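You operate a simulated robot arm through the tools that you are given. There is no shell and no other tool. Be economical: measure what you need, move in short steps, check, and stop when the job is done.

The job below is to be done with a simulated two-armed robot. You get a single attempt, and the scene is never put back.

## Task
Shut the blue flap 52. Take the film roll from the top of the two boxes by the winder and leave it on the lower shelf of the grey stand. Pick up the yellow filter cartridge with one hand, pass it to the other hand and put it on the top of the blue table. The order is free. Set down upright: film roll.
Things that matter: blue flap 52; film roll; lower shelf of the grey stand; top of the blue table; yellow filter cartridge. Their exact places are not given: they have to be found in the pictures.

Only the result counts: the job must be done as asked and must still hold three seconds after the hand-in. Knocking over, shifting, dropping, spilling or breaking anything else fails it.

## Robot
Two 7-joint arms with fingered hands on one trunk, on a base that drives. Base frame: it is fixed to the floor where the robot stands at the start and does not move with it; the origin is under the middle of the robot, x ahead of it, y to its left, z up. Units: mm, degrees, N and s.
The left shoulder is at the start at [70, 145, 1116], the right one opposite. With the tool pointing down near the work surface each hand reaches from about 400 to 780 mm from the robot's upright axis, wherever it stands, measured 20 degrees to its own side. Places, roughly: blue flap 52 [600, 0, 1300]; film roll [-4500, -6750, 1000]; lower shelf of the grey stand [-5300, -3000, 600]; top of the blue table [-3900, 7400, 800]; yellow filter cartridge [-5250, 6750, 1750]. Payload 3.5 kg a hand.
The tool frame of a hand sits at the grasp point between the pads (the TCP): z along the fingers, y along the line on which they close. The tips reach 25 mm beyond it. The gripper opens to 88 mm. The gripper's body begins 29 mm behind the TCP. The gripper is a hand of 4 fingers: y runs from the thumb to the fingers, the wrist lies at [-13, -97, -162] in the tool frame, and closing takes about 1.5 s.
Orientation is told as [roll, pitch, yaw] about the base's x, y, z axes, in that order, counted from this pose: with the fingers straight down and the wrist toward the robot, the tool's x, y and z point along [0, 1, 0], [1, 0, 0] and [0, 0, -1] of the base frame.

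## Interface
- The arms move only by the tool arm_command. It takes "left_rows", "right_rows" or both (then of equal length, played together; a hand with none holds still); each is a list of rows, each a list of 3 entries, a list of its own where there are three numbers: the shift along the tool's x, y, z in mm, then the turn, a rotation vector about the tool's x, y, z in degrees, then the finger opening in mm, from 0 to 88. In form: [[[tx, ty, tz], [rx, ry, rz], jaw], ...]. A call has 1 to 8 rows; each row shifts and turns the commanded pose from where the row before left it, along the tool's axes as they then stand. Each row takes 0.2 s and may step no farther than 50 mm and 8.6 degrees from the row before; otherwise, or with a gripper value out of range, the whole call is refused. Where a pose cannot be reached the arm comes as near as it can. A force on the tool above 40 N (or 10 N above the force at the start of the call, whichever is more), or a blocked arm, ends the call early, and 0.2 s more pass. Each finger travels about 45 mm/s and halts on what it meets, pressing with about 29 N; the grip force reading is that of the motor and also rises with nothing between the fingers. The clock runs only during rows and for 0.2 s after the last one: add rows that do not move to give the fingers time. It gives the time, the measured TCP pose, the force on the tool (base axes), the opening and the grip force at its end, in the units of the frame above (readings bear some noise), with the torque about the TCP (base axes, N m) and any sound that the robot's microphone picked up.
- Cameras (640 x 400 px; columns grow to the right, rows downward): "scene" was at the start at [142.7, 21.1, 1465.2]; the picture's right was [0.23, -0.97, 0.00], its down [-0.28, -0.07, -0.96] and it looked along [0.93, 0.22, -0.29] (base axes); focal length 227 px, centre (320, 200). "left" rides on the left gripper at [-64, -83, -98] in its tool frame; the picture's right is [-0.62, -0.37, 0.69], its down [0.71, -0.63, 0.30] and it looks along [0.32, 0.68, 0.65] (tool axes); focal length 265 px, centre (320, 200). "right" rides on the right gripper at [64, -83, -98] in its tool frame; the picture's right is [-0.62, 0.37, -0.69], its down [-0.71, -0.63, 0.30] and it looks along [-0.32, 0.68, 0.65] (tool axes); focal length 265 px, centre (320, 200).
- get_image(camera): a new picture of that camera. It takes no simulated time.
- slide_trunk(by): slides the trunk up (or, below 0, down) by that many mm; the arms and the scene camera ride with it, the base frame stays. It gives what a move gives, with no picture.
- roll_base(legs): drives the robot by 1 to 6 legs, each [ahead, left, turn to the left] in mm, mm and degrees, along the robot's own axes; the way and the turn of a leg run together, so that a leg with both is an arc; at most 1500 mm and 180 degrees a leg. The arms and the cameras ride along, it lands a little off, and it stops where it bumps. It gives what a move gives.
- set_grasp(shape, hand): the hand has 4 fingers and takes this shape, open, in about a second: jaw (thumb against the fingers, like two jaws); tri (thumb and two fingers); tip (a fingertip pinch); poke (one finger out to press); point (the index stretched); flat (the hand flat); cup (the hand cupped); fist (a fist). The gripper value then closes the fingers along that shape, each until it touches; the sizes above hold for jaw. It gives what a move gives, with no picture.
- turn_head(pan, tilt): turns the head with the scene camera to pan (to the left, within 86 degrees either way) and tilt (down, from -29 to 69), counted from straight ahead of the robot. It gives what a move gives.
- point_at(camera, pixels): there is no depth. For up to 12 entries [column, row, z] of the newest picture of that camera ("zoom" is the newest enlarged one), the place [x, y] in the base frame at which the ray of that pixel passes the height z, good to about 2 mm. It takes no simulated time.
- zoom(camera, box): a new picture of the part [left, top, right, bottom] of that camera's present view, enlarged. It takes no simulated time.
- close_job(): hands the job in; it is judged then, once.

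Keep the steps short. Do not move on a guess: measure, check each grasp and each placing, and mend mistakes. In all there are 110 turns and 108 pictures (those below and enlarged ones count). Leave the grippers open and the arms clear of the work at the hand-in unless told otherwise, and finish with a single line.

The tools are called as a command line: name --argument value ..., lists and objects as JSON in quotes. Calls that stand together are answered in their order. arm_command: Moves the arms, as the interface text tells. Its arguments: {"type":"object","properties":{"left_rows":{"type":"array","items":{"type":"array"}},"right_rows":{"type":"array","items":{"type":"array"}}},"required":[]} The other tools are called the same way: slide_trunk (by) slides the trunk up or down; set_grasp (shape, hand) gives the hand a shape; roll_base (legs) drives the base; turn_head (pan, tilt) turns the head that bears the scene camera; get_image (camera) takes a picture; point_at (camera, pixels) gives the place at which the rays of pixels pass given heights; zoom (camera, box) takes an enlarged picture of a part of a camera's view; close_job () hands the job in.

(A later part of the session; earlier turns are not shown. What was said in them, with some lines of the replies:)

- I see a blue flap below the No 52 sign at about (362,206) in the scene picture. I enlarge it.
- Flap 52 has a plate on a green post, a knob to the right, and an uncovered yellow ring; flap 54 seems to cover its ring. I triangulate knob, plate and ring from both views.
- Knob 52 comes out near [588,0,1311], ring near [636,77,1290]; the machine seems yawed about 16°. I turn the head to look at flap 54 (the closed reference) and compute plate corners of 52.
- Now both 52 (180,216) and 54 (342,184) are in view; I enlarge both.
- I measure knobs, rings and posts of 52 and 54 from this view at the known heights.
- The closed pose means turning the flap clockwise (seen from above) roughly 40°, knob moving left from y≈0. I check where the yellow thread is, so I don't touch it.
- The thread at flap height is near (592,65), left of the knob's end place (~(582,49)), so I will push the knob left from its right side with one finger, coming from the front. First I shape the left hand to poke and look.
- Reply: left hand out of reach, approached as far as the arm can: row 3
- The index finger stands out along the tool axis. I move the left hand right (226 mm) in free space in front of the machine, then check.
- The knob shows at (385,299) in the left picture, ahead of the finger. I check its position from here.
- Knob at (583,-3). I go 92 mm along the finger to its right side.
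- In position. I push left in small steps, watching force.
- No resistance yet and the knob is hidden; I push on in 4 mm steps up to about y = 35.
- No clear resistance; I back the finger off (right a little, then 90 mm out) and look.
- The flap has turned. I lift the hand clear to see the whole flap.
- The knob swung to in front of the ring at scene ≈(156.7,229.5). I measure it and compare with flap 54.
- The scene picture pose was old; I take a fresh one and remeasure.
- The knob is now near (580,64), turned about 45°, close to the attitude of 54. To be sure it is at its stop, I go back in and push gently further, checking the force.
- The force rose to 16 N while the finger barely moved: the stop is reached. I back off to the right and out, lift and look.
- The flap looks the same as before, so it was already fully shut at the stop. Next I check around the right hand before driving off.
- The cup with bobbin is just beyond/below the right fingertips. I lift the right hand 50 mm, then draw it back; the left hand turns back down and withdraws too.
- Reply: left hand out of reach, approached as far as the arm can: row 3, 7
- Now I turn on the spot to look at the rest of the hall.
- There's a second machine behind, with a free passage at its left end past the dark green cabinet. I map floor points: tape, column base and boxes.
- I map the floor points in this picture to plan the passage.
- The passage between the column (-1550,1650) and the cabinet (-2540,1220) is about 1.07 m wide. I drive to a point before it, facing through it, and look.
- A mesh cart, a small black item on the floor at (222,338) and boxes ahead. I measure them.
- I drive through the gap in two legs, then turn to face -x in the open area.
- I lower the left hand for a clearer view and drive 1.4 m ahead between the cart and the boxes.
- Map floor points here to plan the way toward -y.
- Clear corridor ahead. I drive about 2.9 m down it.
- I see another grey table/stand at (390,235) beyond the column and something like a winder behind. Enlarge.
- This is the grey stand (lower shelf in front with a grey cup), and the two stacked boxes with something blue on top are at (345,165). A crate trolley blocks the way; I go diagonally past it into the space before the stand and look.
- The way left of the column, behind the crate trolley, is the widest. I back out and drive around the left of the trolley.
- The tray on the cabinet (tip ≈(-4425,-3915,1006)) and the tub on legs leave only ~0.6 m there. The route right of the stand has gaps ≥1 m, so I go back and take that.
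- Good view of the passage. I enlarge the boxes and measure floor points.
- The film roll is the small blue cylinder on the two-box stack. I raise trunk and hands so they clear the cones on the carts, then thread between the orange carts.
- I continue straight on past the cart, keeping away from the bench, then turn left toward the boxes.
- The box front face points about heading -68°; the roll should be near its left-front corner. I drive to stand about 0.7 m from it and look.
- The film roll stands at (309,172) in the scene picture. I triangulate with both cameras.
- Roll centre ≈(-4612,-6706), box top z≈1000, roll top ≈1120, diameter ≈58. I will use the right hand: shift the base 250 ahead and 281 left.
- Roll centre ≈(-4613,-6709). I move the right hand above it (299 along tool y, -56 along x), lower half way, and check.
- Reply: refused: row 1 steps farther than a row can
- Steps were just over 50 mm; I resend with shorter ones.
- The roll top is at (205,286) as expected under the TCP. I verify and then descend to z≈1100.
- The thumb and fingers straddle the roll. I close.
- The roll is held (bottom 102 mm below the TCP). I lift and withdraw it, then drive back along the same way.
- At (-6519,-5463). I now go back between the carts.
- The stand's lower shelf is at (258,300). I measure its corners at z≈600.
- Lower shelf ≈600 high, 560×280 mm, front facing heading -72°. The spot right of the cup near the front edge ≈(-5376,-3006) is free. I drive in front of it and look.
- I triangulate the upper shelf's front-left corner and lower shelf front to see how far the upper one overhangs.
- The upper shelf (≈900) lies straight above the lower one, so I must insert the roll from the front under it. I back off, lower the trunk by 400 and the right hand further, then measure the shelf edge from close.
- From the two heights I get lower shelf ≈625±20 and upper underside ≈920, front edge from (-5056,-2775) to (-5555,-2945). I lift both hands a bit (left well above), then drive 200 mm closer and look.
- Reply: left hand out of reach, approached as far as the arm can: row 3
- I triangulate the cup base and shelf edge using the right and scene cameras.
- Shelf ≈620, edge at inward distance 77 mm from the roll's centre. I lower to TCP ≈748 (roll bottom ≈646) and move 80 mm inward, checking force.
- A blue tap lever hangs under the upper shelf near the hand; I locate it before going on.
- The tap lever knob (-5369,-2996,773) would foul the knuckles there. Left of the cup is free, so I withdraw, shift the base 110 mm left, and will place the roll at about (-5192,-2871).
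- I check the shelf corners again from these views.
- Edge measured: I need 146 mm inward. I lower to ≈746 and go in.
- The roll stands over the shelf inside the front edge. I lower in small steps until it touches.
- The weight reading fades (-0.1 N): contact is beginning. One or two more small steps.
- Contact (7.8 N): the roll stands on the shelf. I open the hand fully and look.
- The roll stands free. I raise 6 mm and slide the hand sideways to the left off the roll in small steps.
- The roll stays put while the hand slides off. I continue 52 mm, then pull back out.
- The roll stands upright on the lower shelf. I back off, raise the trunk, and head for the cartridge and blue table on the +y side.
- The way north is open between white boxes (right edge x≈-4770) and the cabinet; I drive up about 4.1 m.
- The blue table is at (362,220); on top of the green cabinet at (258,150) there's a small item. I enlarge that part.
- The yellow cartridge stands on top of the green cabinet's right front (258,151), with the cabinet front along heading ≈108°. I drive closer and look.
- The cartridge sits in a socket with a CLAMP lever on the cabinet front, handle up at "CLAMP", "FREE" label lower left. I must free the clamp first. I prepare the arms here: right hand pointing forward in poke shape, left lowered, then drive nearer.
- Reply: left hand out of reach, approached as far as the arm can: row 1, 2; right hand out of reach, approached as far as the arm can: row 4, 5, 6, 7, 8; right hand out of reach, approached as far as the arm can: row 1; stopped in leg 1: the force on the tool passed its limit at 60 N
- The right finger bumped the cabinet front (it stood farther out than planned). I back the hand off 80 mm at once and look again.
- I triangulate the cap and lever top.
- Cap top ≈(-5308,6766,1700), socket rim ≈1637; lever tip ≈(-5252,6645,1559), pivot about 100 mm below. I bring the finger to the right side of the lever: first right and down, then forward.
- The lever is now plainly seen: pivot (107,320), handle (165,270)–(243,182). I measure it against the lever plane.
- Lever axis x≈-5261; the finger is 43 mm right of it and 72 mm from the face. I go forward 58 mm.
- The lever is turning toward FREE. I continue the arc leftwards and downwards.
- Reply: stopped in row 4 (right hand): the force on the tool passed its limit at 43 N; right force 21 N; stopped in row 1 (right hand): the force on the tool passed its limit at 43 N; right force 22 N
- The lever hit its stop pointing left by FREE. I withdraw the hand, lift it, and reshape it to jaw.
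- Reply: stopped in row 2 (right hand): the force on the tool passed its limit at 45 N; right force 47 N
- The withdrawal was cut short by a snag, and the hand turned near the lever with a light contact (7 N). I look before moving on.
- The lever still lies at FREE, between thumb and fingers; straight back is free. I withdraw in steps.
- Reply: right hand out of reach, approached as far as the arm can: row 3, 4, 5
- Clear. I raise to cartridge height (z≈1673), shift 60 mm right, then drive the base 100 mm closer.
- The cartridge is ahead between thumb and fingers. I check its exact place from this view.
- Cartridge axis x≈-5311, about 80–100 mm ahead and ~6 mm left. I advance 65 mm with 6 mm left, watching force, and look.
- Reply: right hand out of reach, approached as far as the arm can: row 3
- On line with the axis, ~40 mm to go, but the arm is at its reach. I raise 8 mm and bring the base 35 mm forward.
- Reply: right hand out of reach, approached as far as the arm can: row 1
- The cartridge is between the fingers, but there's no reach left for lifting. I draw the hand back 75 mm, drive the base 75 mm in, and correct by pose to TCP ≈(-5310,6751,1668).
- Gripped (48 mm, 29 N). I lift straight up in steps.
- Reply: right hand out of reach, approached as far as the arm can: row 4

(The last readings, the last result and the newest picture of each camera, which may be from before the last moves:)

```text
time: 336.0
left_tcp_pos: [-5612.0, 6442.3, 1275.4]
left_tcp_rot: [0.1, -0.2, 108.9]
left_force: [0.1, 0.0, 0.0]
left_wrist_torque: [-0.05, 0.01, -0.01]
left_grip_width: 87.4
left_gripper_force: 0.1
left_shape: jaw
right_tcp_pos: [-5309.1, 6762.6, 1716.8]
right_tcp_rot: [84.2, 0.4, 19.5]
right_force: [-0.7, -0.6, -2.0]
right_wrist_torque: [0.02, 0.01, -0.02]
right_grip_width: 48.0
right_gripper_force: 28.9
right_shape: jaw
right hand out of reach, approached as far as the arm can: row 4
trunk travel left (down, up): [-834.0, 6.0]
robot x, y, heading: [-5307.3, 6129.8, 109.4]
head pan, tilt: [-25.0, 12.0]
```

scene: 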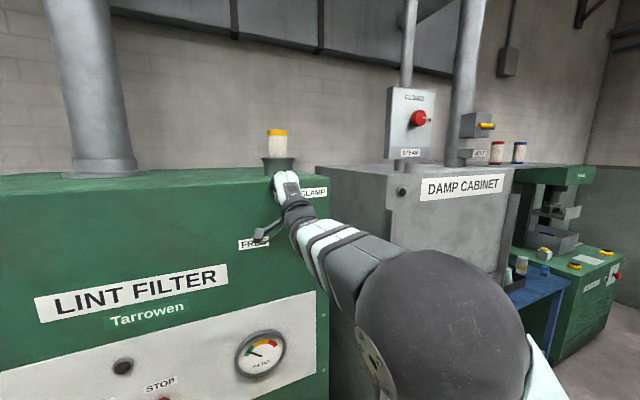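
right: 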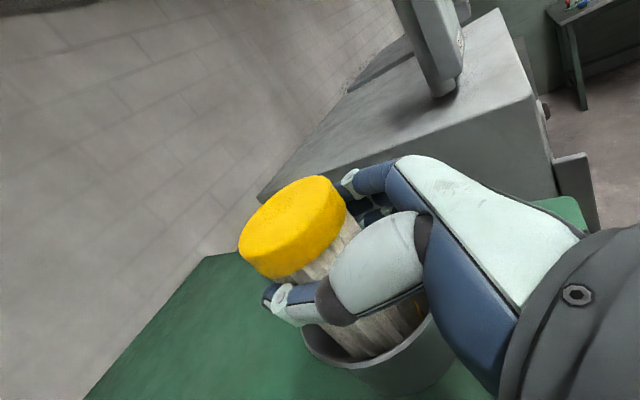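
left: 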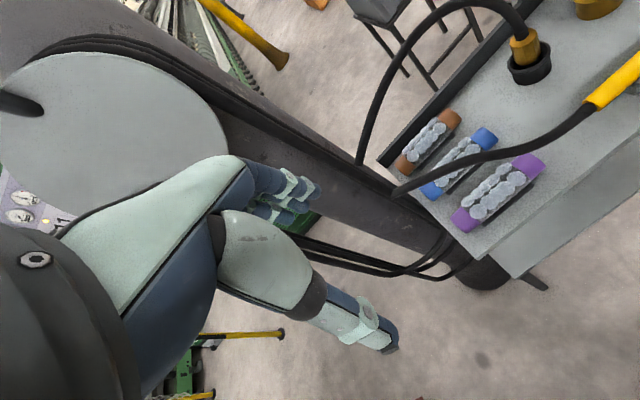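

It rises freely (2 N weight) by 51 mm. I look whether the bottom has cleared the socket.

get_image --camera "right"

```text
9 pictures are left
```

right: 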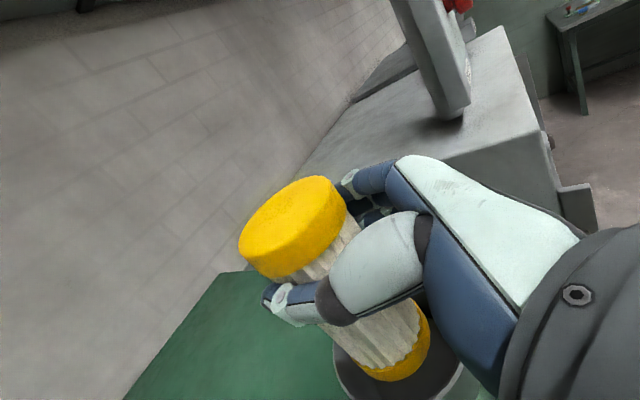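

The bottom cap is about level with the rim. I use the last 6 mm of trunk and let the hand rise while easing back 20 mm inside the wide flare.

slide_trunk --by 6

arm_command --right_rows '[[[8, 0, -6], [0, 0, 0], 42], [[8, 0, -7], [0, 0, 0], 42], [[8, 0, -7], [0, 0, 0], 42], [[0, 0, 0], [0, 0, 0], 42]]'

get_image --camera "right"

```text
time: 336.5
left_tcp_pos: [-5611.2, 6443.2, 1281.1]
left_tcp_rot: [0.0, -0.2, 108.8]
left_force: [-0.8, 0.0, -0.2]
left_wrist_torque: [0.0, 0.04, 0.0]
left_grip_width: 87.8
left_gripper_force: 0.1
left_shape: jaw
right_tcp_pos: [-5310.6, 6761.1, 1724.0]
right_tcp_rot: [84.3, 0.4, 19.6]
right_force: [-0.5, 0.3, -1.4]
right_wrist_torque: [0.0, 0.02, 0.03]
right_grip_width: 47.9
right_gripper_force: 28.7
right_shape: jaw
trunk travel left (down, up): [-840.0, 0.0]
robot x, y, heading: [-5311.6, 6129.0, 109.2]
head pan, tilt: [-25.0, 12.0]
```

```text
time: 337.5
left_tcp_pos: [-5612.7, 6443.3, 1280.5]
left_tcp_rot: [0.1, -0.2, 108.9]
left_force: [0.0, -0.2, 0.1]
left_wrist_torque: [0.02, 0.0, -0.01]
left_grip_width: 87.8
left_gripper_force: 0.1
left_shape: jaw
right_tcp_pos: [-5303.4, 6742.5, 1742.6]
right_tcp_rot: [84.2, 0.3, 19.4]
right_force: [0.4, -0.3, -1.7]
right_wrist_torque: [-0.03, 0.01, 0.02]
right_grip_width: 47.9
right_gripper_force: 29.1
right_shape: jaw
right hand out of reach, approached as far as the arm can: row 2, 3
trunk travel left (down, up): [-840.0, 0.0]
robot x, y, heading: [-5310.9, 6127.1, 109.2]
head pan, tilt: [-25.0, 12.0]
```

```text
8 pictures are left
```

right: 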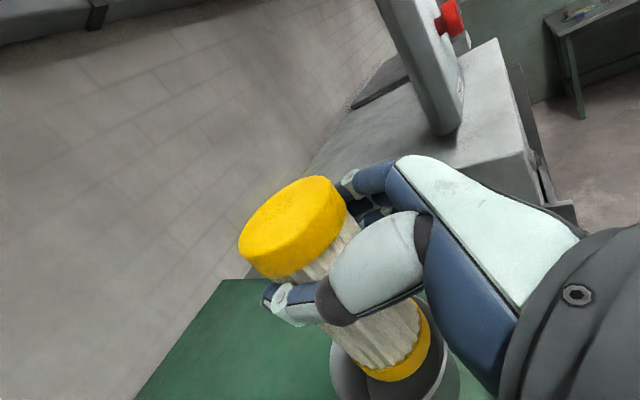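

Bottom is now ≈25 mm above the rim. I ease back 45 mm watching force, then drive the base back.

arm_command --right_rows '[[[4, 0, -15], [0, 0, 0], 42], [[3, 0, -15], [0, 0, 0], 42], [[0, 0, -15], [0, 0, 0], 42], [[0, 0, 0], [0, 0, 0], 42]]'

roll_base --legs '[[-450, 0, 0]]'

```text
time: 338.5
left_tcp_pos: [-5613.5, 6442.6, 1280.2]
left_tcp_rot: [0.1, -0.3, 109.0]
left_force: [1.1, 1.3, 1.0]
left_wrist_torque: [-0.01, 0.03, 0.01]
left_grip_width: 88.0
left_gripper_force: 0.1
left_shape: jaw
right_tcp_pos: [-5288.0, 6701.1, 1753.6]
right_tcp_rot: [84.2, 0.4, 19.4]
right_force: [0.0, -1.1, -0.9]
right_wrist_torque: [0.01, 0.0, -0.01]
right_grip_width: 48.2
right_gripper_force: 29.1
right_shape: jaw
trunk travel left (down, up): [-840.0, 0.0]
robot x, y, heading: [-5311.5, 6130.1, 109.3]
head pan, tilt: [-25.0, 12.0]
```

```text
time: 341.2
left_tcp_pos: [-5466.1, 6023.6, 1279.1]
left_tcp_rot: [0.0, -0.1, 108.6]
left_force: [0.9, 0.8, -0.5]
left_wrist_torque: [-0.02, -0.01, -0.01]
left_grip_width: 87.6
left_gripper_force: 0.1
left_shape: jaw
right_tcp_pos: [-5139.5, 6280.6, 1752.4]
right_tcp_rot: [84.1, 0.5, 19.1]
right_force: [0.0, 0.3, -1.9]
right_wrist_torque: [0.04, 0.0, -0.01]
right_grip_width: 47.6
right_gripper_force: 28.8
right_shape: jaw
trunk travel left (down, up): [-840.0, 0.0]
robot x, y, heading: [-5167.7, 5709.1, 108.7]
head pan, tilt: [-25.0, 12.0]
```

Cartridge out and clear. Now the handover: I lower the right hand with the cartridge to chest height turning it 42° inward, while the left hand turns its fingers to the right.

arm_command --right_rows '[[[-43, -23, 4], [0, 0, 0], 42], [[-43, -23, 4], [0, 0, 0], 42], [[-43, -23, 4], [0, 0, 0], 42], [[-43, -23, 4], [0, 0, 0], 42], [[-43, -23, 4], [0, 0, 0], 42], [[-43, -23, 4], [0, 0, 0], 42], [[-43, -23, 4], [0, 0, 0], 42], [[-43, -23, 4], [0, 0, 0], 42]]' --left_rows '[[[0, 0, 0], [0, -8.5, 0], 88], [[0, 0, 0], [0, -8.5, 0], 88], [[0, 0, 0], [0, -8.5, 0], 88], [[0, 0, 0], [0, -8.5, 0], 88], [[0, 0, 0], [0, -8.5, 0], 88], [[0, 0, 0], [0, -8.5, 0], 88], [[0, 0, 0], [0, -8.5, 0], 88], [[0, 0, 0], [0, -8.5, 0], 88]]'

arm_command --right_rows '[[[0, 0, 0], [8.5, 0, 0], 42], [[0, 0, 0], [8.5, 0, 0], 42], [[0, 0, 0], [8.5, 0, 0], 42], [[0, 0, 0], [8.5, 0, 0], 42], [[0, 0, 0], [8.5, 0, 0], 42], [[0, 0, 0], [0, 0, 0], 42], [[0, 0, 0], [0, 0, 0], 42], [[0, 0, 0], [0, 0, 0], 42]]' --left_rows '[[[0, 0, 0], [0, -8.5, 0], 88], [[0, 0, 0], [0, -8.5, 0], 88], [[0, 0, 0], [0, -5, 0], 88], [[-14, 29, 0], [0, 0, 0], 88], [[-14, 29, 0], [0, 0, 0], 88], [[-14, 29, 0], [0, 0, 0], 88], [[-14, 29, 0], [0, 0, 0], 88], [[0, 0, 0], [0, 0, 0], 88]]'

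turn_head --pan 0 --tilt 35

get_image --camera "scene"

```text
time: 343.2
left_tcp_pos: [-5466.2, 6022.8, 1279.5]
left_tcp_rot: [-68.2, -0.2, 108.6]
left_force: [-0.4, 0.2, 0.3]
left_wrist_torque: [0.01, 0.01, 0.02]
left_grip_width: 87.9
left_gripper_force: 0.0
left_shape: jaw
right_tcp_pos: [-5204.1, 6297.8, 1632.2]
right_tcp_rot: [84.3, 5.3, 15.6]
right_force: [-0.8, -1.0, -1.7]
right_wrist_torque: [0.02, 0.0, 0.01]
right_grip_width: 47.5
right_gripper_force: 28.8
right_shape: jaw
right hand out of reach, approached as far as the arm can: row 2, 3, 4, 5, 6, 7, 8
trunk travel left (down, up): [-840.0, 0.0]
robot x, y, heading: [-5165.2, 5704.4, 108.8]
head pan, tilt: [-25.0, 12.0]
stopped in row 8 (right hand): the arm was blocked; the commanded pose is now the measured one
```

```text
time: 345.1
left_tcp_pos: [-5502.2, 6133.5, 1337.9]
left_tcp_rot: [-90.0, -0.2, 108.5]
left_force: [0.2, -0.5, -0.4]
left_wrist_torque: [-0.03, -0.01, -0.01]
left_grip_width: 87.8
left_gripper_force: 0.0
left_shape: jaw
right_tcp_pos: [-5319.8, 6266.8, 1680.6]
right_tcp_rot: [89.2, 7.6, 58.5]
right_force: [0.5, 1.0, -1.6]
right_wrist_torque: [0.01, -0.02, 0.0]
right_grip_width: 46.9
right_gripper_force: 29.4
right_shape: jaw
right hand out of reach, approached as far as the arm can: row 1, 2, 3, 4
trunk travel left (down, up): [-840.0, 0.0]
robot x, y, heading: [-5165.4, 5702.3, 108.8]
head pan, tilt: [-25.0, 12.0]
```

```text
time: 345.9
left_tcp_pos: [-5500.9, 6132.8, 1338.3]
left_tcp_rot: [-90.2, -0.2, 108.6]
left_force: [0.7, -0.7, -0.6]
left_wrist_torque: [0.02, 0.01, -0.01]
left_grip_width: 88.0
left_gripper_force: 0.0
left_shape: jaw
right_tcp_pos: [-5318.9, 6267.6, 1680.1]
right_tcp_rot: [89.2, 7.6, 58.5]
right_force: [0.0, 0.9, -1.6]
right_wrist_torque: [0.01, -0.01, 0.02]
right_grip_width: 47.0
right_gripper_force: 29.1
right_shape: jaw
trunk travel left (down, up): [-840.0, 0.0]
robot x, y, heading: [-5163.0, 5704.4, 109.0]
head pan, tilt: [0.0, 35.0]
```

```text
7 pictures are left
```

scene: 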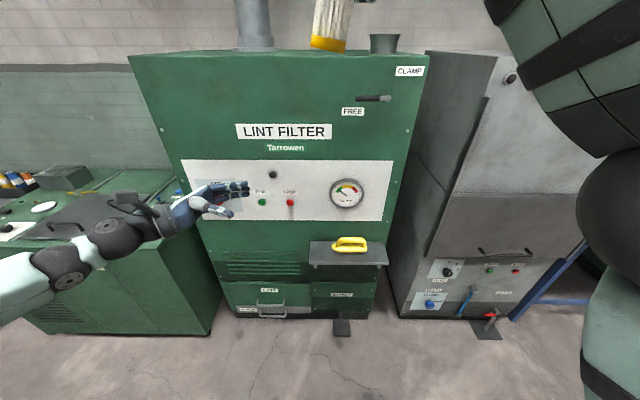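

The right arm stopped higher (z 1680) but in a good place, so I bring the left hand up to it: target TCP ≈(-5322,6261,1616). First up and forward at the side, then right 150 mm, and look.

arm_command --left_rows '[[[-46.3, 10.3, 0], [0, 0, 0], 88], [[-46.3, 10.3, 0], [0, 0, 0], 88], [[-46.3, 10.3, 0], [0, 0, 0], 88], [[-46.3, 10.3, 0], [0, 0, 0], 88], [[-46.3, 10.3, 0], [0, 0, 0], 88], [[-46.3, 10.3, 0], [0, 0, 0], 88], [[0, 0, 45], [0, 0, 0], 88], [[0, 0, 45], [0, 0, 0], 88]]'

get_image --camera "left"

```text
time: 347.7
left_tcp_pos: [-5430.5, 6218.8, 1615.0]
left_tcp_rot: [-90.0, -0.2, 108.5]
left_force: [0.5, 0.3, 0.6]
left_wrist_torque: [0.02, 0.01, -0.04]
left_grip_width: 88.1
left_gripper_force: 0.1
left_shape: jaw
right_tcp_pos: [-5317.1, 6267.9, 1681.0]
right_tcp_rot: [89.3, 7.6, 58.5]
right_force: [0.2, 0.7, -1.8]
right_wrist_torque: [0.0, -0.04, 0.0]
right_grip_width: 47.0
right_gripper_force: 29.7
right_shape: jaw
trunk travel left (down, up): [-840.0, 0.0]
robot x, y, heading: [-5167.3, 5702.1, 108.9]
head pan, tilt: [0.0, 35.0]
```

```text
6 pictures are left
```

left: 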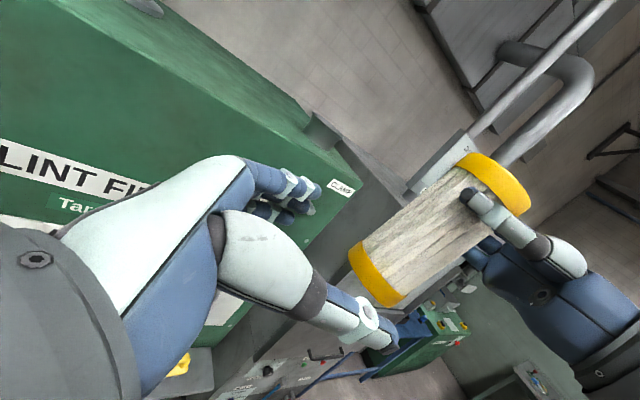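

The cartridge's lower end is well exposed. I advance the left hand 105 mm (12 mm forward), then close it on the lower part.

arm_command --left_rows '[[[0, 12, 30], [0, 0, 0], 88], [[0, 0, 35], [0, 0, 0], 88], [[0, 0, 25], [0, 0, 0], 88], [[0, 0, 15], [0, 0, 0], 88], [[0, 0, 0], [0, 0, 0], 88]]'

get_image --camera "left"

```text
time: 348.9
left_tcp_pos: [-5340.5, 6265.0, 1615.8]
left_tcp_rot: [-90.1, -0.2, 108.7]
left_force: [-0.6, 0.0, -0.5]
left_wrist_torque: [0.01, -0.02, -0.05]
left_grip_width: 87.8
left_gripper_force: 0.0
left_shape: jaw
right_tcp_pos: [-5319.7, 6267.3, 1679.9]
right_tcp_rot: [89.1, 7.6, 58.4]
right_force: [0.2, 0.4, -1.1]
right_wrist_torque: [-0.01, -0.02, 0.02]
right_grip_width: 47.0
right_gripper_force: 28.5
right_shape: jaw
trunk travel left (down, up): [-840.0, 0.0]
robot x, y, heading: [-5163.9, 5706.8, 108.7]
head pan, tilt: [0.0, 35.0]
```

```text
5 pictures are left
```

left: 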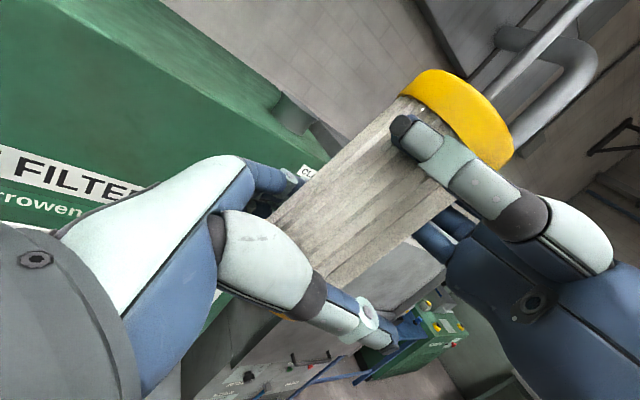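

The cartridge is between left thumb and fingers. I close the left hand.

arm_command --left_rows '[[[0, 0, 0], [0, 0, 0], 40], [[0, 0, 0], [0, 0, 0], 40], [[0, 0, 0], [0, 0, 0], 40], [[0, 0, 0], [0, 0, 0], 40], [[0, 0, 0], [0, 0, 0], 40], [[0, 0, 0], [0, 0, 0], 40], [[0, 0, 0], [0, 0, 0], 40], [[0, 0, 0], [0, 0, 0], 40]]'

```text
time: 350.7
left_tcp_pos: [-5341.2, 6263.8, 1615.8]
left_tcp_rot: [-90.1, -0.2, 108.6]
left_force: [1.5, -0.6, 0.0]
left_wrist_torque: [0.08, 0.05, 0.04]
left_grip_width: 43.0
left_gripper_force: 28.5
left_shape: jaw
right_tcp_pos: [-5319.6, 6267.2, 1680.2]
right_tcp_rot: [89.3, 7.5, 58.5]
right_force: [-1.4, 0.0, -1.0]
right_wrist_torque: [-0.07, 0.03, -0.07]
right_grip_width: 47.1
right_gripper_force: 28.6
right_shape: jaw
trunk travel left (down, up): [-840.0, 0.0]
robot x, y, heading: [-5167.1, 5705.0, 108.7]
head pan, tilt: [0.0, 35.0]
```

Left grips at 43 mm, 28.5 N. I open the right hand and withdraw it.

arm_command --right_rows '[[[0, 0, 0], [0, 0, 0], 60], [[0, 0, 0], [0, 0, 0], 75], [[0, 0, 0], [0, 0, 0], 88], [[0, 0, 0], [0, 0, 0], 88], [[0, 0, 0], [0, 0, 0], 88], [[0, 0, -20], [0, 0, 0], 88], [[0, 0, -35], [0, 0, 0], 88], [[0, 0, -35], [0, 0, 0], 88]]'

arm_command --right_rows '[[[0, 30, -20], [0, 0, 0], 88], [[0, 30, -20], [0, 0, 0], 88], [[0, 35, 0], [0, 0, 0], 88], [[0, 35, 0], [0, 0, 0], 88]]'

get_image --camera "left"

```text
time: 352.5
left_tcp_pos: [-5338.8, 6261.7, 1615.8]
left_tcp_rot: [-90.0, -0.4, 108.6]
left_force: [-0.1, -0.2, 0.0]
left_wrist_torque: [-0.01, 0.02, 0.04]
left_grip_width: 42.8
left_gripper_force: 29.5
left_shape: jaw
right_tcp_pos: [-5241.8, 6215.2, 1683.3]
right_tcp_rot: [89.2, 7.5, 58.5]
right_force: [0.8, -0.3, -0.5]
right_wrist_torque: [0.01, -0.01, -0.03]
right_grip_width: 87.5
right_gripper_force: 0.0
right_shape: jaw
trunk travel left (down, up): [-840.0, 0.0]
robot x, y, heading: [-5168.4, 5705.9, 108.5]
head pan, tilt: [0.0, 35.0]
```

```text
time: 353.5
left_tcp_pos: [-5342.8, 6265.4, 1613.7]
left_tcp_rot: [-90.0, -0.1, 108.6]
left_force: [-0.3, 0.5, 0.0]
left_wrist_torque: [-0.02, 0.01, -0.02]
left_grip_width: 42.7
left_gripper_force: 29.1
left_shape: jaw
right_tcp_pos: [-5141.8, 6311.4, 1663.5]
right_tcp_rot: [89.1, 7.6, 58.4]
right_force: [-0.4, 0.5, 0.0]
right_wrist_torque: [0.0, -0.02, 0.03]
right_grip_width: 87.8
right_gripper_force: 0.2
right_shape: jaw
trunk travel left (down, up): [-840.0, 0.0]
robot x, y, heading: [-5163.0, 5705.2, 108.8]
head pan, tilt: [0.0, 35.0]
```

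```text
4 pictures are left
```

left: 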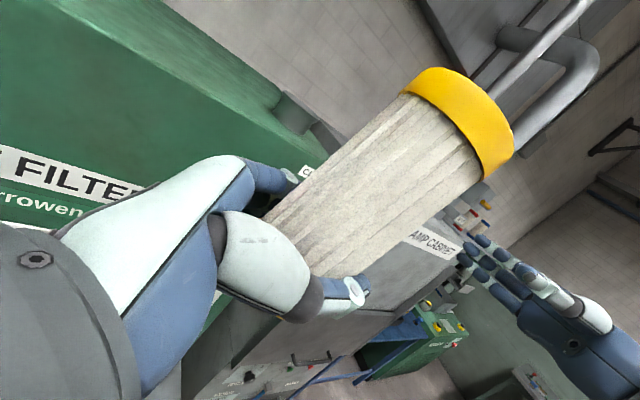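

The left hand alone holds the cartridge. I drive sideways to the front of the blue table, lower the trunk, and look.

roll_base --legs '[[0, -910, 0], [115, -910, 0]]'

slide_trunk --by -600

turn_head --pan 0 --tilt 18

get_image --camera "scene"

```text
time: 362.6
left_tcp_pos: [-3698.0, 6971.7, 1615.4]
left_tcp_rot: [-90.1, -0.2, 109.7]
left_force: [0.8, 0.0, 0.4]
left_wrist_torque: [0.0, 0.0, -0.02]
left_grip_width: 43.0
left_gripper_force: 29.1
left_shape: jaw
right_tcp_pos: [-3499.8, 7022.0, 1663.8]
right_tcp_rot: [89.2, 7.4, 59.7]
right_force: [-0.4, 0.0, 0.1]
right_wrist_torque: [-0.02, 0.03, -0.03]
right_grip_width: 87.7
right_gripper_force: 0.1
right_shape: jaw
trunk travel left (down, up): [-840.0, 0.0]
robot x, y, heading: [-3508.6, 6420.6, 110.1]
head pan, tilt: [0.0, 35.0]
```

```text
refused: -600 is not a number from -400 to 400
```

```text
time: 363.4
left_tcp_pos: [-3696.4, 6972.3, 1615.2]
left_tcp_rot: [-90.0, -0.2, 109.8]
left_force: [0.1, 1.0, 0.1]
left_wrist_torque: [0.0, 0.0, 0.0]
left_grip_width: 43.1
left_gripper_force: 29.3
left_shape: jaw
right_tcp_pos: [-3497.8, 7022.6, 1664.7]
right_tcp_rot: [89.2, 7.5, 59.7]
right_force: [0.1, -0.1, -1.1]
right_wrist_torque: [-0.02, 0.0, 0.03]
right_grip_width: 87.9
right_gripper_force: 0.2
right_shape: jaw
trunk travel left (down, up): [-840.0, 0.0]
robot x, y, heading: [-3508.5, 6414.9, 110.2]
head pan, tilt: [0.0, 18.0]
```

```text
3 pictures are left
```

scene: 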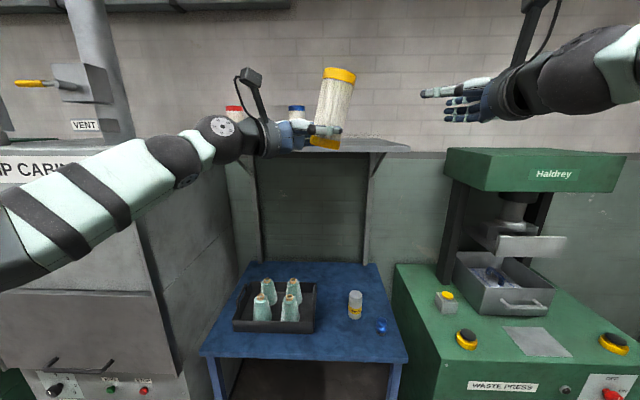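

The table shows a tray, a small bottle (355,308) and a blue thing (382,328). A free spot is near the front, at about (345,342). I measure.

point_at --camera "scene" --pixels '[[200, 352, 800], [406, 358, 800], [300, 356, 800], [338, 340, 800], [355, 318, 800], [315, 331, 800], [382, 333, 800], [346, 340, 800], [245, 262, 800], [378, 266, 800]]'

slide_trunk --by -400

slide_trunk --by -240

get_image --camera "scene"

```text
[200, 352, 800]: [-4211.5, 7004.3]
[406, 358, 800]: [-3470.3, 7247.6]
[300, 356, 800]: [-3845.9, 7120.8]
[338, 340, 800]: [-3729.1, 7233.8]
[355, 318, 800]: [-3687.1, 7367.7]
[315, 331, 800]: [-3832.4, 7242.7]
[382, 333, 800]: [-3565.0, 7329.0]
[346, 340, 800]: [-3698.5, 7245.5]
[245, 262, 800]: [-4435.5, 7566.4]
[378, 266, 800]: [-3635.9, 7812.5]
```

```text
time: 367.3
left_tcp_pos: [-3697.4, 6971.4, 1216.1]
left_tcp_rot: [-90.0, -0.1, 109.7]
left_force: [-0.8, -0.5, 0.5]
left_wrist_torque: [-0.02, 0.0, -0.01]
left_grip_width: 42.6
left_gripper_force: 29.4
left_shape: jaw
right_tcp_pos: [-3498.6, 7022.2, 1264.8]
right_tcp_rot: [89.3, 7.5, 59.7]
right_force: [0.2, -0.8, -0.1]
right_wrist_torque: [0.0, 0.05, 0.03]
right_grip_width: 87.7
right_gripper_force: 0.1
right_shape: jaw
trunk travel left (down, up): [-440.0, 400.0]
robot x, y, heading: [-3506.2, 6415.6, 110.2]
head pan, tilt: [0.0, 18.0]
```

```text
time: 369.8
left_tcp_pos: [-3695.9, 6971.6, 975.1]
left_tcp_rot: [-90.1, -0.2, 109.8]
left_force: [0.6, 0.5, 0.2]
left_wrist_torque: [-0.02, 0.03, -0.03]
left_grip_width: 42.7
left_gripper_force: 28.3
left_shape: jaw
right_tcp_pos: [-3497.0, 7022.2, 1025.9]
right_tcp_rot: [89.2, 7.5, 59.7]
right_force: [-1.0, -0.3, 0.1]
right_wrist_torque: [0.0, -0.01, 0.03]
right_grip_width: 87.6
right_gripper_force: 0.0
right_shape: jaw
trunk travel left (down, up): [-200.0, 640.0]
robot x, y, heading: [-3509.8, 6415.8, 110.2]
head pan, tilt: [0.0, 18.0]
```

```text
2 pictures are left
```

scene: 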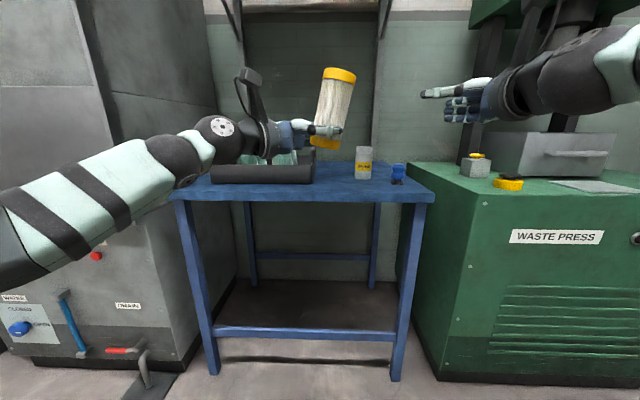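

point_at --camera "scene" --pixels '[[433, 191, 780], [433, 191, 800], [433, 191, 820], [178, 190, 800], [178, 190, 820], [364, 178, 800], [364, 178, 820], [313, 183, 820]]'

```text
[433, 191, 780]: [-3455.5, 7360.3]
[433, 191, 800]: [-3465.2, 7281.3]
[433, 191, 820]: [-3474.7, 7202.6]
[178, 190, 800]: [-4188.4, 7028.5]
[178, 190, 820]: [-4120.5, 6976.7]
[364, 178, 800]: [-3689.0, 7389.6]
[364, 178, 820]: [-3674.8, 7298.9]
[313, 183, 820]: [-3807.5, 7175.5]
```

Table top ≈808, free spot ≈(-3705,7226) (60 mm inside the front edge, between tray and bottle). I drive 240 mm ahead and 79 mm right.

roll_base --legs '[[240, -79, 0]]'

turn_head --pan 0 --tilt 25

```text
time: 371.6
left_tcp_pos: [-3702.8, 7227.9, 974.0]
left_tcp_rot: [-90.0, -0.3, 109.6]
left_force: [0.3, 0.3, 0.0]
left_wrist_torque: [-0.05, 0.02, -0.06]
left_grip_width: 42.8
left_gripper_force: 29.1
left_shape: jaw
right_tcp_pos: [-3505.7, 7277.4, 1023.9]
right_tcp_rot: [89.1, 7.6, 59.6]
right_force: [0.6, 0.2, -0.9]
right_wrist_torque: [0.01, -0.04, 0.03]
right_grip_width: 87.9
right_gripper_force: 0.1
right_shape: jaw
trunk travel left (down, up): [-200.0, 640.0]
robot x, y, heading: [-3519.9, 6673.2, 109.8]
head pan, tilt: [0.0, 18.0]
```

```text
time: 372.3
left_tcp_pos: [-3706.1, 7229.0, 975.6]
left_tcp_rot: [-90.0, -0.2, 109.7]
left_force: [0.2, -0.2, -0.4]
left_wrist_torque: [-0.01, 0.01, 0.02]
left_grip_width: 43.0
left_gripper_force: 28.6
left_shape: jaw
right_tcp_pos: [-3505.1, 7276.9, 1025.1]
right_tcp_rot: [89.2, 7.5, 59.5]
right_force: [-0.3, 0.7, 0.9]
right_wrist_torque: [0.0, 0.03, -0.02]
right_grip_width: 87.7
right_gripper_force: 0.0
right_shape: jaw
trunk travel left (down, up): [-200.0, 640.0]
robot x, y, heading: [-3519.3, 6676.2, 109.8]
head pan, tilt: [0.0, 25.0]
```

Exactly over the spot. I lower to z≈850 and check with a picture.

arm_command --left_rows '[[[40, 0, 0], [0, 0, 0], 40], [[40, 0, 0], [0, 0, 0], 40], [[30, 0, 0], [0, 0, 0], 40], [[14, 0, 0], [0, 0, 0], 40], [[0, 0, 0], [0, 0, 0], 40]]'

get_image --camera "scene"

```text
time: 373.5
left_tcp_pos: [-3704.7, 7228.8, 851.4]
left_tcp_rot: [-90.2, -0.2, 109.6]
left_force: [0.0, 0.1, 0.1]
left_wrist_torque: [0.0, -0.01, -0.02]
left_grip_width: 42.6
left_gripper_force: 29.0
left_shape: jaw
right_tcp_pos: [-3505.4, 7277.5, 1024.9]
right_tcp_rot: [89.2, 7.4, 59.6]
right_force: [-0.1, 0.4, 0.2]
right_wrist_torque: [0.01, 0.0, 0.03]
right_grip_width: 87.8
right_gripper_force: 0.0
right_shape: jaw
trunk travel left (down, up): [-200.0, 640.0]
robot x, y, heading: [-3517.6, 6672.0, 109.5]
head pan, tilt: [0.0, 25.0]
```

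```text
1 pictures are left
```

scene: 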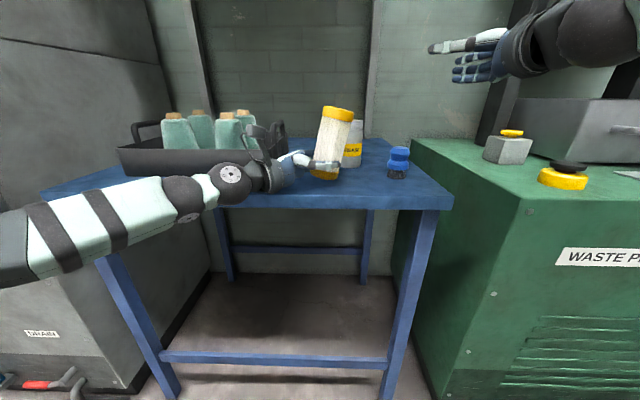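

Well placed, nothing touched. I lower the last millimetres in small steps.

arm_command --left_rows '[[[4, 0, 0], [0, 0, 0], 40], [[3, 0, 0], [0, 0, 0], 40], [[3, 0, 0], [0, 0, 0], 40], [[0, 0, 0], [0, 0, 0], 40]]'

arm_command --left_rows '[[[2, 0, 0], [0, 0, 0], 40], [[0, 0, 0], [0, 0, 0], 40]]'

```text
time: 374.5
left_tcp_pos: [-3703.1, 7228.2, 842.7]
left_tcp_rot: [-90.2, -0.4, 109.7]
left_force: [-1.9, 6.8, 11.9]
left_wrist_torque: [-0.72, 1.06, -0.68]
left_grip_width: 42.8
left_gripper_force: 29.0
left_shape: jaw
right_tcp_pos: [-3504.8, 7276.8, 1026.2]
right_tcp_rot: [89.3, 7.4, 59.5]
right_force: [0.1, -1.1, 0.5]
right_wrist_torque: [0.01, 0.01, -0.02]
right_grip_width: 87.8
right_gripper_force: 0.0
right_shape: jaw
trunk travel left (down, up): [-200.0, 640.0]
robot x, y, heading: [-3516.0, 6674.3, 109.9]
head pan, tilt: [0.0, 25.0]
```

```text
time: 375.1
left_tcp_pos: [-3704.3, 7228.6, 843.7]
left_tcp_rot: [-90.3, -0.6, 109.7]
left_force: [-4.1, 17.8, 30.3]
left_wrist_torque: [-1.91, 2.72, -1.72]
left_grip_width: 42.8
left_gripper_force: 28.5
left_shape: jaw
right_tcp_pos: [-3505.1, 7276.5, 1026.4]
right_tcp_rot: [89.2, 7.6, 59.5]
right_force: [0.6, -0.6, 0.1]
right_wrist_torque: [-0.02, 0.01, -0.05]
right_grip_width: 87.7
right_gripper_force: 0.1
right_shape: jaw
trunk travel left (down, up): [-200.0, 640.0]
robot x, y, heading: [-3517.5, 6670.7, 109.6]
head pan, tilt: [0.0, 25.0]
5 turns are left
```

The 30 N come with a torque: the hand's heel touches the table edge ~105 mm left of the TCP while the cartridge is still a few mm up. I relieve, tilt the heel up 4°, lower again, then open slowly.

arm_command --left_rows '[[[-4, 0, 0], [0, 0, 0], 40], [[0, 0, 0], [0, 4, 0], 40], [[2, 0, 0], [0, 0, 0], 40], [[2, 0, 0], [0, 0, 0], 40], [[2, 0, 0], [0, 0, 0], 40], [[1, 0, 0], [0, 0, 0], 40], [[0, 0, 0], [0, 0, 0], 40]]'

arm_command --left_rows '[[[0, 0, 0], [0, 0, 0], 46], [[0, 0, 0], [0, 0, 0], 50], [[0, 0, 0], [0, 0, 0], 56], [[0, 0, 0], [0, 0, 0], 64], [[0, 0, 0], [0, 0, 0], 72], [[0, 0, 0], [0, 0, 0], 80], [[0, 0, 0], [0, 0, 0], 88], [[0, 0, 0], [0, 0, 0], 88]]'

```text
time: 376.7
left_tcp_pos: [-3704.3, 7228.3, 836.0]
left_tcp_rot: [-86.0, -0.3, 109.6]
left_force: [0.0, -0.1, 2.7]
left_wrist_torque: [0.05, -0.05, 0.02]
left_grip_width: 42.8
left_gripper_force: 29.4
left_shape: jaw
right_tcp_pos: [-3504.5, 7275.9, 1024.4]
right_tcp_rot: [89.2, 7.5, 59.5]
right_force: [-0.2, 0.0, 0.5]
right_wrist_torque: [0.01, 0.01, -0.04]
right_grip_width: 87.6
right_gripper_force: 0.1
right_shape: jaw
trunk travel left (down, up): [-200.0, 640.0]
robot x, y, heading: [-3517.2, 6672.3, 109.7]
head pan, tilt: [0.0, 25.0]
```

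```text
time: 378.5
left_tcp_pos: [-3703.5, 7227.7, 835.4]
left_tcp_rot: [-86.1, -0.2, 109.6]
left_force: [-1.5, 1.1, 4.6]
left_wrist_torque: [-0.26, 0.29, -0.16]
left_grip_width: 87.7
left_gripper_force: 0.1
left_shape: jaw
right_tcp_pos: [-3505.4, 7277.1, 1026.5]
right_tcp_rot: [89.2, 7.5, 59.6]
right_force: [-0.3, -0.1, 0.3]
right_wrist_torque: [0.0, -0.01, 0.0]
right_grip_width: 87.7
right_gripper_force: 0.0
right_shape: jaw
trunk travel left (down, up): [-200.0, 640.0]
robot x, y, heading: [-3522.1, 6670.2, 109.9]
head pan, tilt: [0.0, 25.0]
4 turns are left
```

The cartridge touched down with 2.7 N and is released. I slide the left hand off to the left (6 mm back, slightly up), then back away, and take the last picture.

arm_command --left_rows '[[[-3, -6, 0], [0, 0, 0], 88], [[0, 0, -14], [0, 0, 0], 88], [[0, 0, -18], [0, 0, 0], 88], [[0, 0, -20], [0, 0, 0], 88], [[0, 0, -18], [0, 0, 0], 88], [[0, -40, 0], [0, 0, 0], 88], [[0, -40, 0], [0, 0, 0], 88], [[0, -35, 0], [0, 0, 0], 88]]'

roll_base --legs '[[-300, 0, 0]]'

get_image --camera "scene"

```text
time: 380.3
left_tcp_pos: [-3729.9, 7092.0, 844.6]
left_tcp_rot: [-86.1, -0.2, 109.7]
left_force: [0.0, -0.7, -0.9]
left_wrist_torque: [-0.04, 0.0, 0.03]
left_grip_width: 87.6
left_gripper_force: 0.1
left_shape: jaw
right_tcp_pos: [-3505.2, 7276.4, 1026.4]
right_tcp_rot: [89.3, 7.5, 59.4]
right_force: [-0.2, 0.5, 0.6]
right_wrist_torque: [0.04, -0.01, 0.0]
right_grip_width: 87.8
right_gripper_force: 0.0
right_shape: jaw
trunk travel left (down, up): [-200.0, 640.0]
robot x, y, heading: [-3519.9, 6674.1, 109.8]
head pan, tilt: [0.0, 25.0]
```

```text
time: 382.3
left_tcp_pos: [-3628.2, 6813.1, 844.9]
left_tcp_rot: [-86.1, -0.2, 109.5]
left_force: [-0.8, -1.3, -0.2]
left_wrist_torque: [0.01, -0.02, 0.02]
left_grip_width: 87.8
left_gripper_force: 0.2
left_shape: jaw
right_tcp_pos: [-3404.2, 6998.1, 1025.6]
right_tcp_rot: [89.3, 7.6, 59.6]
right_force: [-0.2, 0.0, -0.7]
right_wrist_torque: [0.01, 0.03, 0.0]
right_grip_width: 87.6
right_gripper_force: 0.0
right_shape: jaw
trunk travel left (down, up): [-200.0, 640.0]
robot x, y, heading: [-3416.6, 6395.7, 109.9]
head pan, tilt: [0.0, 25.0]
```

```text
0 pictures are left
3 turns are left
```

scene: 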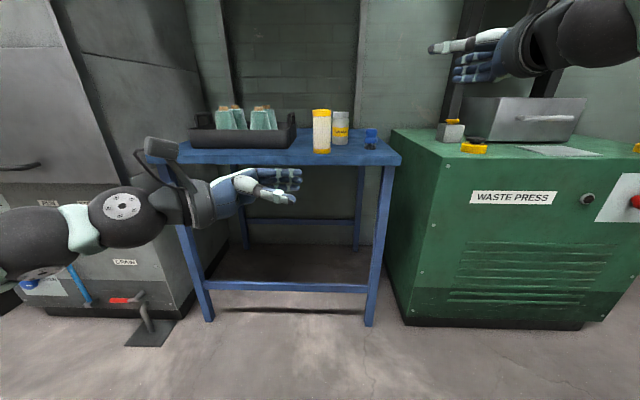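

The cartridge stands upright on the blue table at (321,130). The bottle and tray are undisturbed, and both hands are open and clear. I hand the job in.

close_job

```text
The job is handed in.
```

Flap 52 is shut to its stop, the film roll stands upright on the grey stand's lower shelf, and the yellow cartridge went from right hand to left and stands on the blue table; to free it I turned the LINT FILTER's CLAMP lever to FREE and left it there, and on the way there my right finger bumped that cabinet's front once at about 60 N, with no visible shift.
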